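You operate a simulated robot arm through the tools that you are given. There is no shell and no other tool. Be economical: measure what you need, move in short steps, check, and stop when the job is done.

Carry out the task below with a simulated robot arm. There is one attempt and no reset: what you move stays moved.

TASK
Put one of the yoghurt tubs from the table top on top of the yellow pepper.

It is judged by the outcome, as a careful person would: the job done as asked, and still so three seconds after it is handed in. It fails if anything else is knocked over, pushed out of place, dropped, spilled or broken.

THE ROBOT
A 6-joint arm with a two-finger parallel gripper, fixed in place. Base frame: the origin is at the foot of the arm, x ahead of it, y to its left, z up; the work surface is at about z = 0. Lengths are in mm, angles in rad, forces in N, time in s.
With the tool pointing down near the work surface it reaches from about 140 to 580 mm from the base axis. Its first joint turns from -1.152 to 1.152 rad. Payload 2.1 kg.
Tool frame: the origin (TCP) lies between the finger pads and is the grasp point; the fingertips stand 30 mm ahead of it; z points along the fingers, y is the line along which they close. The gripper opens to 94 mm. The fingers are 28 mm wide and 10 mm thick; the gripper's body (50 by 96 mm) begins 55 mm behind the TCP.
Orientation is that of the tool frame in the base frame, as [roll, pitch, yaw] about the fixed x, y, z axes, in that order (R = Rz(yaw) Ry(pitch) Rx(roll)). With the fingers straight down and closing along the base's y, the tool's x points along the base's -x, its y along +y and its z along -z.

THE INTERFACE
- The arm moves only by the tool servo_tool. Its argument "rows" is a list of rows, each a list of 3 entries, a list of its own where there are three numbers: the closure in counts, from 0 (fully open) to 255 (shut), then the shift along the tool's x, y, z in mm, then the turn, a rotation vector about the tool's x, y, z in degrees. In form: [[jaw, [x, y, z], [rx, ry, rz]], ...]. A call has 1 to 8 rows; each row shifts and turns the commanded pose from where the row before left it, along the tool's axes as they then stand. A row lasts 0.2 s, in which the tool goes at most 50 mm and 0.15 rad; a call with a longer step from one row to the next is refused whole, and so is a gripper value outside its range. A pose out of reach is approached as far as the arm can. The call stops where the force on the tool passes 40 N (or 10 N more than at its start, if that is more) or the arm is blocked; 0.2 s more then pass. The fingers move at their own pace (about 72 mm/s each) and stop on an object; they squeeze with about 38 N. The grip force told is the motor's: it shows also when the fingers shut on nothing. Time passes only in rows, and 0.2 s behind the last, so rows that do not move let the fingers close. It gives the time, the measured TCP pose, the force on the tool (base axes), the opening and the grip force at its end, in the units of the frame above (readings bear some noise), and new pictures: "pictures" is both (left out), scene, wrist or none.
- Cameras (640 x 400 px; columns grow to the right, rows downward): "scene" is fixed at [67.1, -382.6, 484]; the picture's right is [0.65, -0.76, 0.00], its down [-0.45, -0.38, -0.81] and it looks along [0.61, 0.53, -0.59] (base axes); focal length 214 px, centre (320, 200). "wrist" rides on the gripper at [-37, 0, -58] in the tool frame; the picture's right is [0.00, -1.00, 0.00], its down [0.97, 0.00, -0.24] and it looks along [0.24, 0.00, 0.97] (tool axes); focal length 218 px, centre (320, 200).
- probe_pixels(camera, pixels): there is no depth. For up to 12 entries [column, row, z] of the newest picture of that camera ("zoom" is the newest enlarged one), the place [x, y] in the base frame at which the ray of that pixel passes the height z, good to about 2 mm. No time passes.
- close_up(camera, box): a new picture of the part [left, top, right, bottom] of that camera's present view, enlarged. No time passes.
- sign_off(): hands the job in; it is judged then, once.

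Work in short steps. Measure before you move; look again where a grasp or a placing could have gone wrong, and mend it. You have 60 turns and 120 pictures in all, the two below and enlarged ones among them. Open the gripper and draw the arm clear of the work before you hand the job in, unless the task says otherwise; then end with one line.

The tools are called as name(argument=value, ...) on one line, values as JSON. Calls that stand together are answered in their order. servo_tool: Moves the arm, as the interface text tells. Its arguments: {"type":"object","properties":{"rows":{"type":"array","items":{"type":"array"}},"pictures":{"type":"string","enum":["both","scene","wrist","none"]}},"required":["rows"]} The other tools are called the same way: probe_pixels (camera, pixels) gives the place at which the rays of pixels pass given heights; close_up (camera, box) takes an enlarged picture of a part of a camera's view; sign_off () hands the job in.

At the start:

```text
time: 0.0
position: [284.2, -41.8, 342.6]
tcp_rot: [-3.141, 0.0, -3.141]
force: [-0.2, -0.1, 0.0]
grip_width: 94.1
finger_force: 0.1
```

scene: 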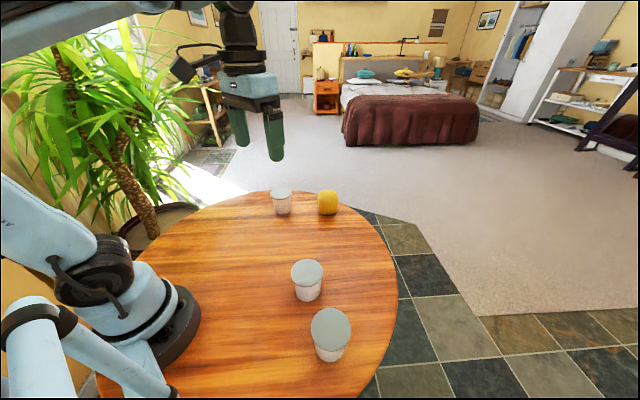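
wrist: 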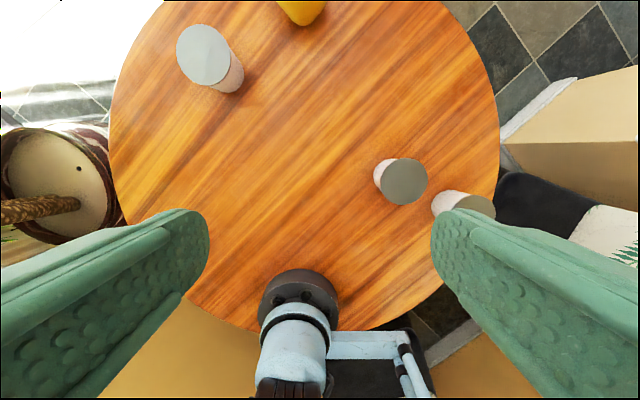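

The scene shows three tubs, near (281,200), (307,280) and (330,335), and the pepper at (327,202). I'll take enlarged views to measure them.

close_up(camera="scene", box=[250, 170, 370, 245])

close_up(camera="scene", box=[250, 245, 410, 370])

probe_pixels(camera="scene", pixels=[[281, 214, 0], [327, 214, 0], [307, 301, 0], [330, 361, 0], [307, 271, 70], [330, 329, 70], [281, 194, 70]])

probe_pixels(camera="wrist", pixels=[[204, 55, 70], [405, 181, 70], [465, 206, 70], [303, 10, 40]])

```text
5.33 times, centred on (310, 208) of scene
```

zoom: 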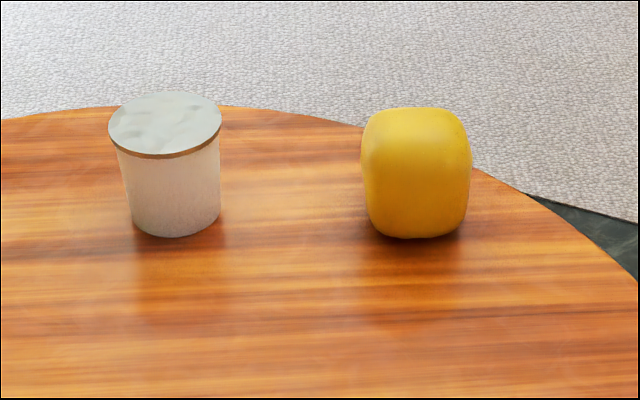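

```text
3.20 times, centred on (330, 308) of scene
```

zoom: 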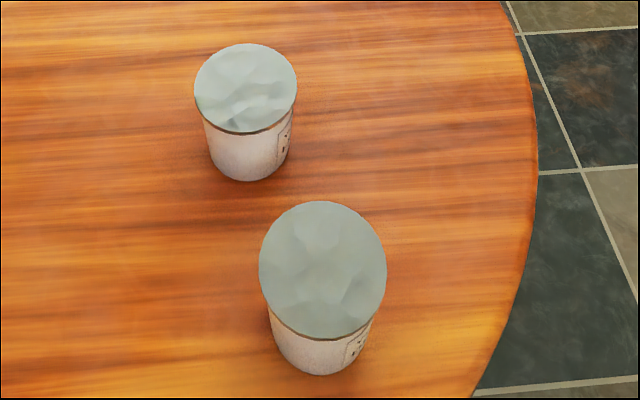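

```text
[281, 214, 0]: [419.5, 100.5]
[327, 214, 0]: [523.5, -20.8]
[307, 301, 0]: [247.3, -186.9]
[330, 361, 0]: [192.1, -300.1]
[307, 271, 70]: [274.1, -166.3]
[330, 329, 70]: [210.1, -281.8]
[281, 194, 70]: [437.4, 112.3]
```

```text
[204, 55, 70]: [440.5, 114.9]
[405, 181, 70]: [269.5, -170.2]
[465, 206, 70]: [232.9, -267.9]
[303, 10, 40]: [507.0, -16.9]
```

The two cameras agree that the tops are at about z=70, with tub A near (438,113) and the pepper near (520,-18). I'll move over the area to look straight down.

servo_tool(rows=[[0, [-40, 14, 0], [0, 0, 0]], [0, [-40, 14, 0], [0, 0, 0]], [0, [-40, 14, 0], [0, 0, 0]], [0, [-40, 14, 0], [0, 0, 0]], [0, [0, 0, 0], [0, 0, 0]]], pictures="both")

```text
time: 1.2
position: [445.7, 17.4, 341.8]
tcp_rot: [3.14, 0.001, -3.141]
force: [-0.6, -0.7, 0.1]
grip_width: 94.0
finger_force: 0.1
```

scene: 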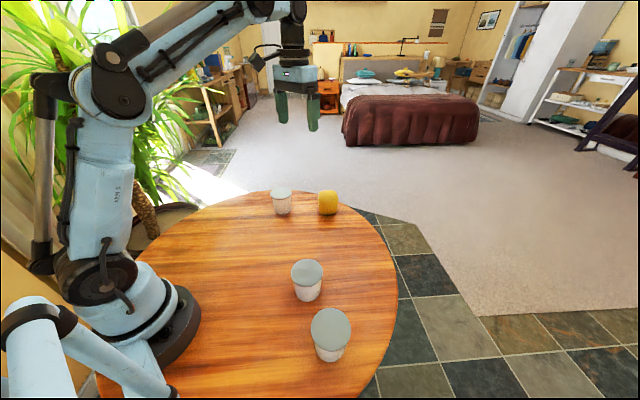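
wrist: 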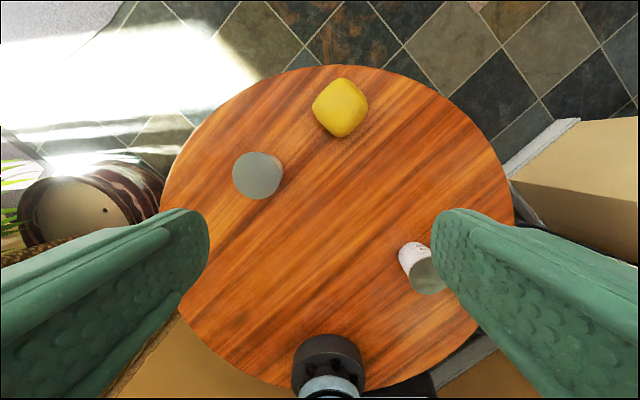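

close_up(camera="wrist", box=[210, 60, 402, 210])

probe_pixels(camera="wrist", pixels=[[257, 175, 70], [232, 175, 70], [282, 175, 70], [257, 151, 70], [257, 199, 70], [341, 108, 60], [341, 108, 30], [312, 108, 30], [369, 103, 30], [345, 138, 30], [337, 78, 30]])

probe_pixels(camera="scene", pixels=[[328, 190.2, 60], [328, 190.2, 70], [328, 194, 60], [328, 194, 70], [328, 214.6, 5], [318, 202, 30], [338, 202, 30]])

```text
2.67 times, centred on (306, 135) of wrist
```

zoom: 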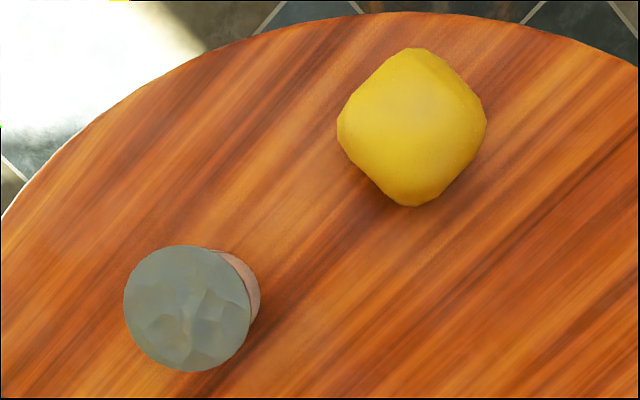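

```text
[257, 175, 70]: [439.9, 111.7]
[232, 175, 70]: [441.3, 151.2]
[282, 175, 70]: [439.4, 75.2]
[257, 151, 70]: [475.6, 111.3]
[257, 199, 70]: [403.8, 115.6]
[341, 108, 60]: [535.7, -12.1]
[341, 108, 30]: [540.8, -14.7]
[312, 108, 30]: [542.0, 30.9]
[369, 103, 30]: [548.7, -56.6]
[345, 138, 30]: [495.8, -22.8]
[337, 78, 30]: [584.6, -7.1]
```

```text
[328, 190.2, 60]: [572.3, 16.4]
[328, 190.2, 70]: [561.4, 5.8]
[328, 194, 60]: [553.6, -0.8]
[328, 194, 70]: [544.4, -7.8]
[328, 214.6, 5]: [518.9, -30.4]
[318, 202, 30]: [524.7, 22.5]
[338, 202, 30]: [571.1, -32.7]
```

Tub A's lid centre is about (440,113) with a diameter of about 72 mm. The pepper's centre is about (540,-14). I'll go above the tub at z≈150.

servo_tool(rows=[[0, [3, 45, 0], [0, 0, 0]], [0, [3, 45, 0], [0, 0, 0]], [0, [0, 5.6, 45], [0, 0, 0]], [0, [0, 0, 45], [0, 0, 0]], [0, [0, 0, 45], [0, 0, 0]], [0, [0, 0, 45], [0, 0, 0]], [0, [0, 0, 0], [0, 0, 0]]])

```text
time: 2.8
position: [437.3, 108.9, 158.9]
tcp_rot: [-3.141, 0.001, 3.141]
force: [0.1, -0.2, 0.5]
grip_width: 94.1
finger_force: 0.2
```

scene: 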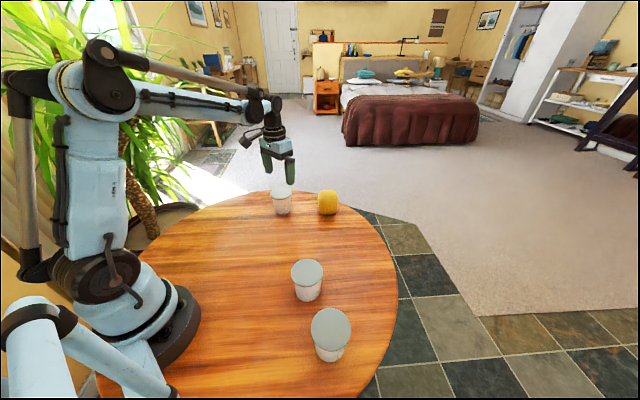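
wrist: 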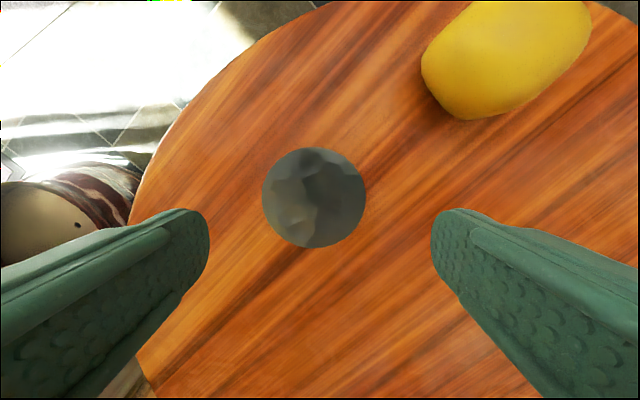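

The lid is at about (314,198), spanning columns 262–366. I'll check its centre and diameter, and the pepper's extents.

probe_pixels(camera="wrist", pixels=[[314, 198, 70], [262, 198, 70], [366, 198, 70], [314, 148, 70], [314, 248, 70], [422, 62, 40], [476, 119, 40], [590, 20, 40]])

```text
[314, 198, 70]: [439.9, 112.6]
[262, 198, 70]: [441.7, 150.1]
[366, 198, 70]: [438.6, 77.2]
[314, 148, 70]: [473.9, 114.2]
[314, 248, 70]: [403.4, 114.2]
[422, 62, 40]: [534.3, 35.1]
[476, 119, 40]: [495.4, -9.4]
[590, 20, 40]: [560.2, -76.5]
```

The centre is (440,113). The TCP reads (437,109), so I'll correct for that and descend to z≈60.

servo_tool(rows=[[0, [-2, 3, 20], [0, 0, 0]], [0, [0, 0, 25], [0, 0, 0]], [0, [0, 0, 25], [0, 0, 0]], [0, [0, 0, 25], [0, 0, 0]], [0, [0, 0, 5], [0, 0, 0]], [0, [0, 0, 0], [0, 0, 0]]])

```text
time: 4.2
position: [439.7, 111.3, 61.5]
tcp_rot: [3.141, -0.001, -3.14]
force: [0.5, 0.2, 0.4]
grip_width: 94.0
finger_force: 0.1
```

scene: 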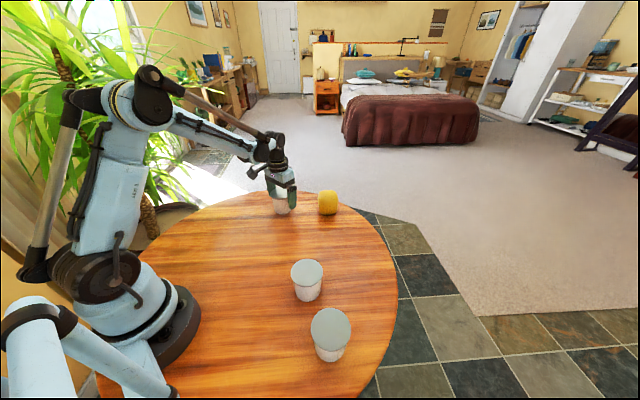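
wrist: 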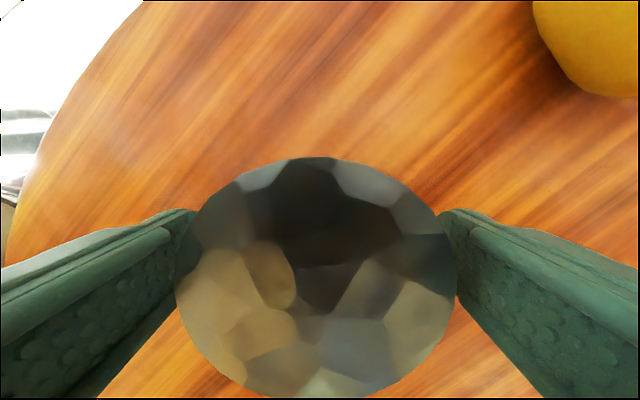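

The tub sits between the fingers and nothing is touching it. I'll close now.

servo_tool(rows=[[80, [0, 0, 0], [0, 0, 0]], [140, [0, 0, 0], [0, 0, 0]], [180, [0, 0, 0], [0, 0, 0]], [180, [0, 0, 0], [0, 0, 0]]])

```text
time: 5.2
position: [439.7, 111.8, 62.2]
tcp_rot: [3.14, -0.001, 3.14]
force: [-0.9, 0.3, 0.6]
grip_width: 67.2
finger_force: 38.1
```

scene: 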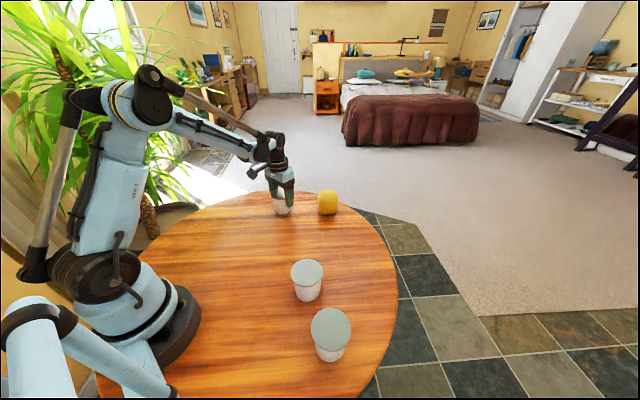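
wrist: 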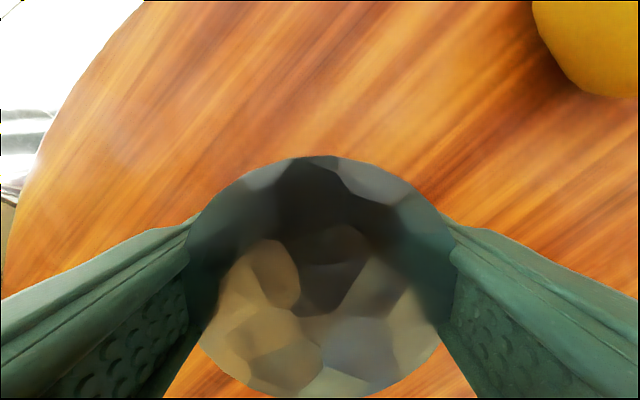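

Gripped at 67 mm with 38 N. I'll lift 110 mm straight up.

servo_tool(rows=[[180, [0, 0, -15], [0, 0, 0]], [180, [0, 0, -25], [0, 0, 0]], [180, [0, 0, -30], [0, 0, 0]], [180, [0, 0, -25], [0, 0, 0]], [180, [0, 0, -15], [0, 0, 0]], [180, [0, 0, 0], [0, 0, 0]]])

```text
time: 6.6
position: [441.3, 111.4, 173.5]
tcp_rot: [-3.142, 0.001, 3.141]
force: [0.2, 0.1, -1.2]
grip_width: 67.4
finger_force: 37.7
```

scene: 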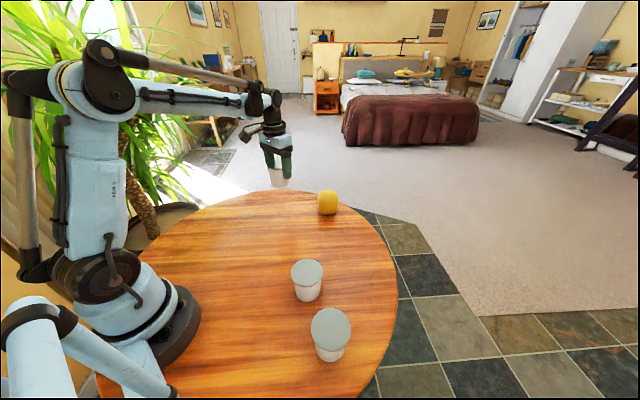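
wrist: 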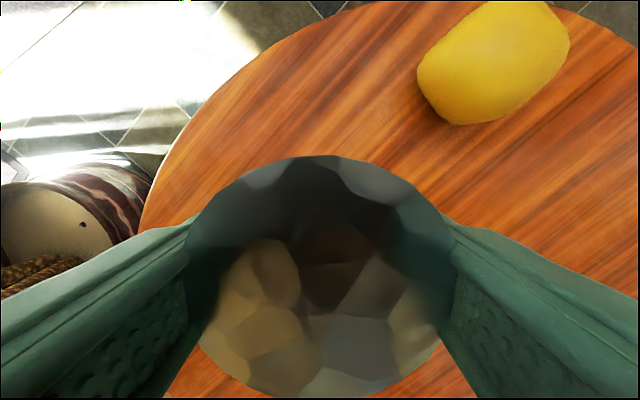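

The tub is held level, with its bottom at about z=111. I'll carry it over the pepper to (540,-14) at this height.

servo_tool(rows=[[180, [-10, -12, 0], [0, 0, 0]], [180, [-20, -25, 0], [0, 0, 0]], [180, [-25, -32, 0], [0, 0, 0]], [180, [-22, -29, 0], [0, 0, 0]], [180, [-15, -18, 0], [0, 0, 0]], [180, [-7, -9, 0], [0, 0, 0]], [180, [0, 0, 0], [0, 0, 0]], [180, [0, 0, 0], [0, 0, 0]]])

```text
time: 8.4
position: [538.4, -12.9, 173.3]
tcp_rot: [-3.14, -0.001, -3.14]
force: [-0.5, -0.4, -1.1]
grip_width: 67.2
finger_force: 37.7
```

scene: 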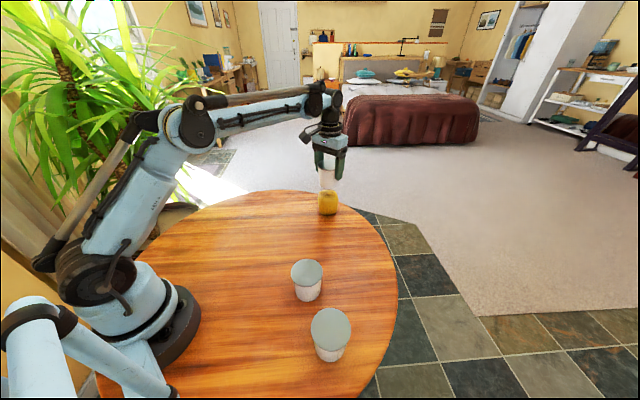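
wrist: 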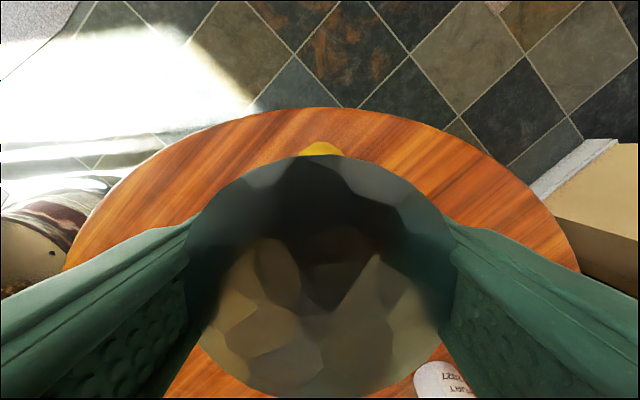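

The tub is over the pepper. I'll enlarge the scene view to check the alignment and the gap.

close_up(camera="scene", box=[280, 145, 376, 225])

probe_pixels(camera="wrist", pixels=[[321, 142, 40], [321, 142, 30]])

```text
5.00 times, centred on (328, 185) of scene
```

zoom: 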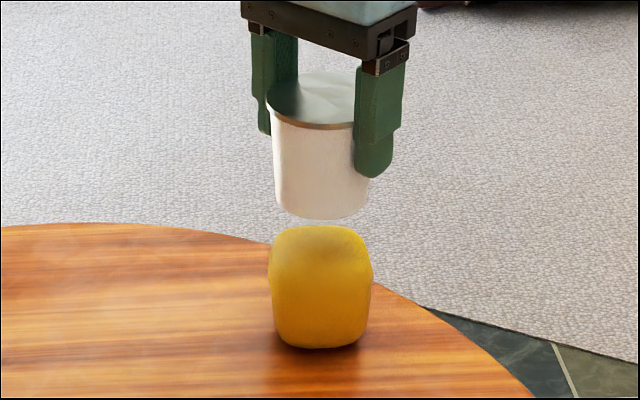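

```text
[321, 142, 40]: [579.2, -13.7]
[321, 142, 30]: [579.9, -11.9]
```

It is well aligned: the far corner is at x≈580 and the near one at ≈496, so the midpoint is 538. I'll lower it 30 mm gently.

servo_tool(rows=[[180, [0, 0, 10], [0, 0, 0]], [180, [0, 0, 12], [0, 0, 0]], [180, [0, 0, 8], [0, 0, 0]], [180, [0, 0, 0], [0, 0, 0]]], pictures="none")

close_up(camera="scene", box=[280, 145, 376, 225])

```text
time: 9.4
position: [538.9, -11.6, 142.8]
tcp_rot: [-3.141, 0.003, -3.14]
force: [0.1, -0.2, 11.3]
grip_width: 67.4
finger_force: 38.1
```

```text
5.00 times, centred on (328, 185) of scene
```

zoom: 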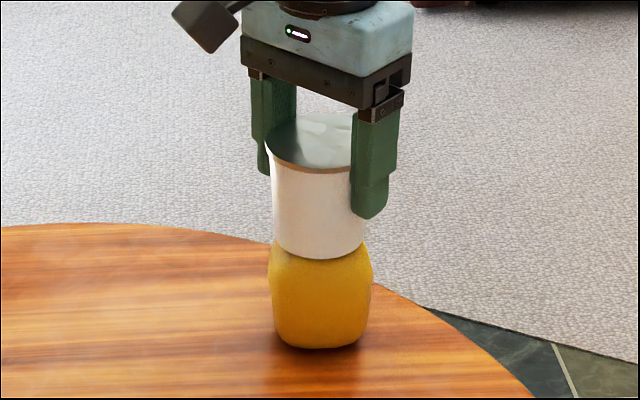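

It is already in contact at 11 N, and the tub is upright on the pepper. I'll ease up slightly to take off the load.

servo_tool(rows=[[180, [0, 0, -0.7], [0, 0, 0]], [180, [0, 0, 0], [0, 0, 0]]], pictures="wrist")

```text
time: 10.0
position: [538.6, -12.8, 142.1]
tcp_rot: [3.141, 0.0, -3.141]
force: [-1.9, 1.3, 6.5]
grip_width: 67.3
finger_force: 38.0
```

wrist: 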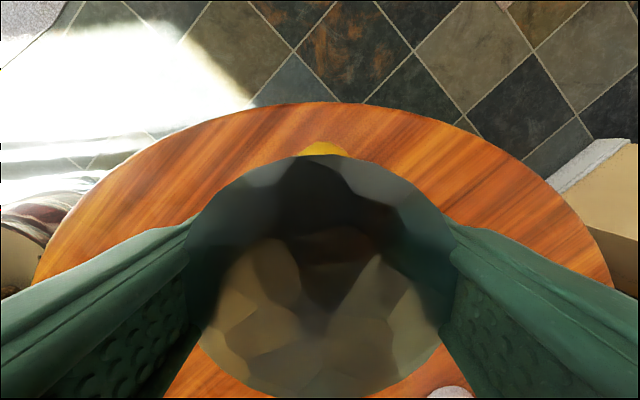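

Contact is down to about 6.5 N. I'll open gradually.

servo_tool(rows=[[80, [0, 0, -0.5], [0, 0, 0]], [68, [0, 0, 0], [0, 0, 0]], [62, [0, 0, 0], [0, 0, 0]], [50, [0, 0, 0], [0, 0, 0]], [30, [0, 0, 0], [0, 0, 0]], [10, [0, 0, 0], [0, 0, 0]], [0, [0, 0, 0], [0, 0, 0]]], pictures="wrist")

close_up(camera="scene", box=[280, 145, 376, 225])

```text
time: 11.6
position: [539.3, -13.5, 142.9]
tcp_rot: [-3.141, 0.0, -3.141]
force: [-0.2, 0.2, -0.2]
grip_width: 94.1
finger_force: 0.0
```

wrist: 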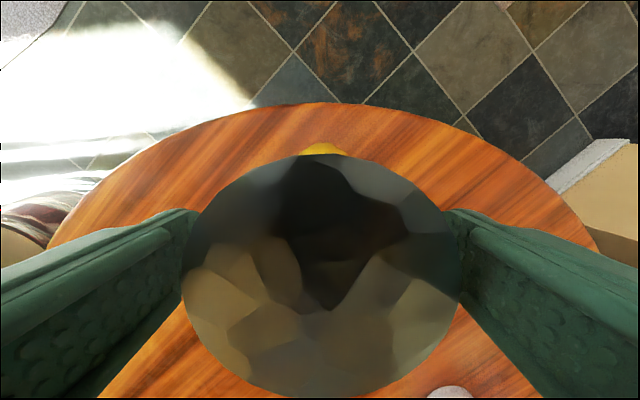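

```text
5.00 times, centred on (328, 185) of scene
```

zoom: 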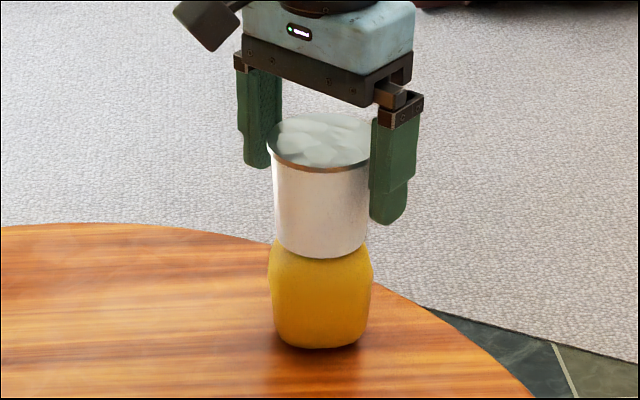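

The tub is released, standing level and clear of both fingers. I'll rise straight up, then draw back.

servo_tool(rows=[[0, [0, 0, -8], [0, 0, 0]], [0, [0, 0, -15], [0, 0, 0]], [0, [0, 0, -25], [0, 0, 0]], [0, [0, 0, -35], [0, 0, 0]], [0, [0, 0, -40], [0, 0, 0]], [0, [20, 0, -20], [0, 0, 0]], [0, [45, 0, 0], [0, 0, 0]], [0, [45, 0, 0], [0, 0, 0]]], pictures="both")

servo_tool(rows=[[0, [45, 0, 0], [0, 0, 0]], [0, [0, 0, 0], [0, 0, 0]], [0, [0, 0, 0], [0, 0, 0]], [0, [0, 0, 0], [0, 0, 0]], [0, [0, 0, 0], [0, 0, 0]], [0, [0, 0, 0], [0, 0, 0]], [0, [0, 0, 0], [0, 0, 0]]], pictures="both")

close_up(camera="scene", box=[280, 145, 376, 225])

```text
time: 13.4
position: [461.5, -12.0, 286.5]
tcp_rot: [-3.141, 0.001, 3.14]
force: [-0.8, 1.1, -0.2]
grip_width: 94.1
finger_force: 0.0
out of reach, approached as far as the arm can: row 5, 8
```

scene: 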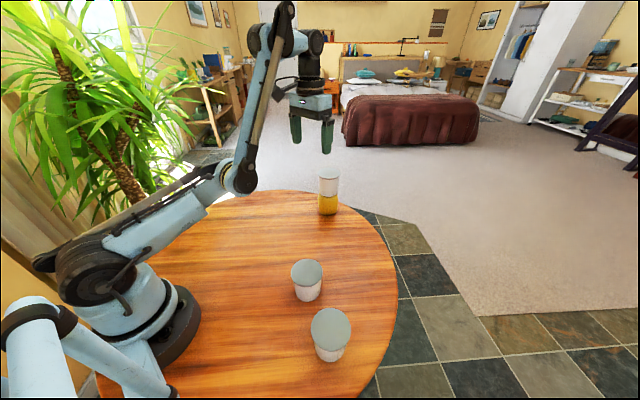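
wrist: 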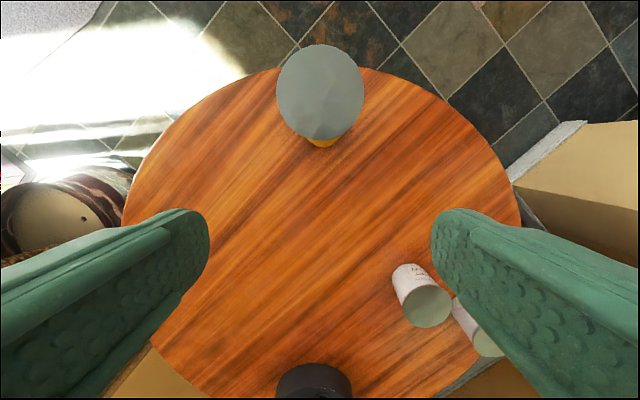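

```text
time: 15.0
position: [459.9, -13.9, 294.4]
tcp_rot: [3.14, 0.0, -3.141]
force: [0.1, 0.2, -0.3]
grip_width: 94.0
finger_force: 0.1
out of reach, approached as far as the arm can: row 1
```

scene: 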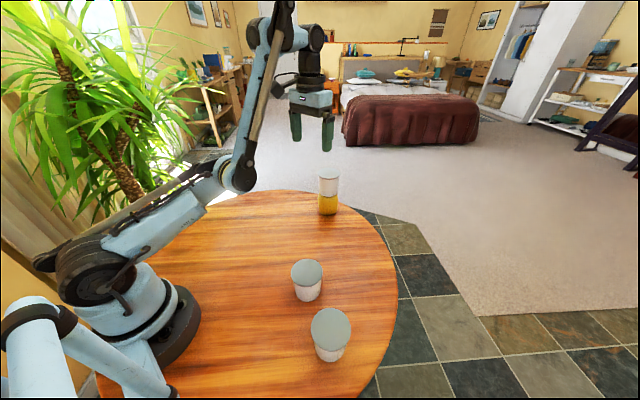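
wrist: 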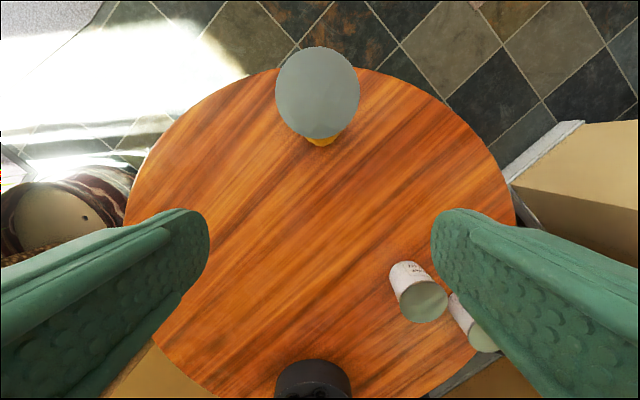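

```text
5.00 times, centred on (328, 185) of scene
```

zoom: 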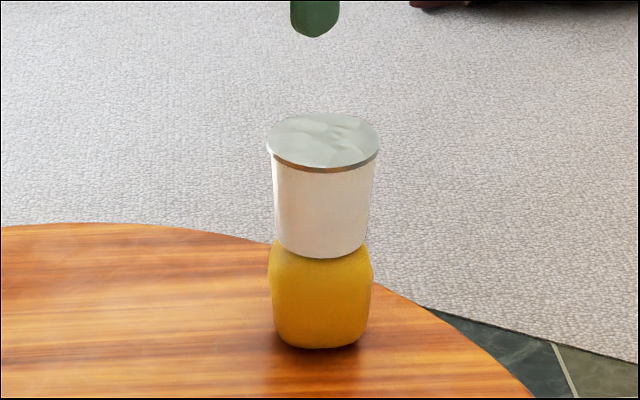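

The tub stands steadily on the pepper, the other tubs have not moved, and the open gripper is well clear, so I'm handing in.

sign_off()

```text
The job is handed in.
```

One yoghurt tub is standing upright on top of the yellow pepper; the other two tubs were not touched, and the gripper is open and clear.
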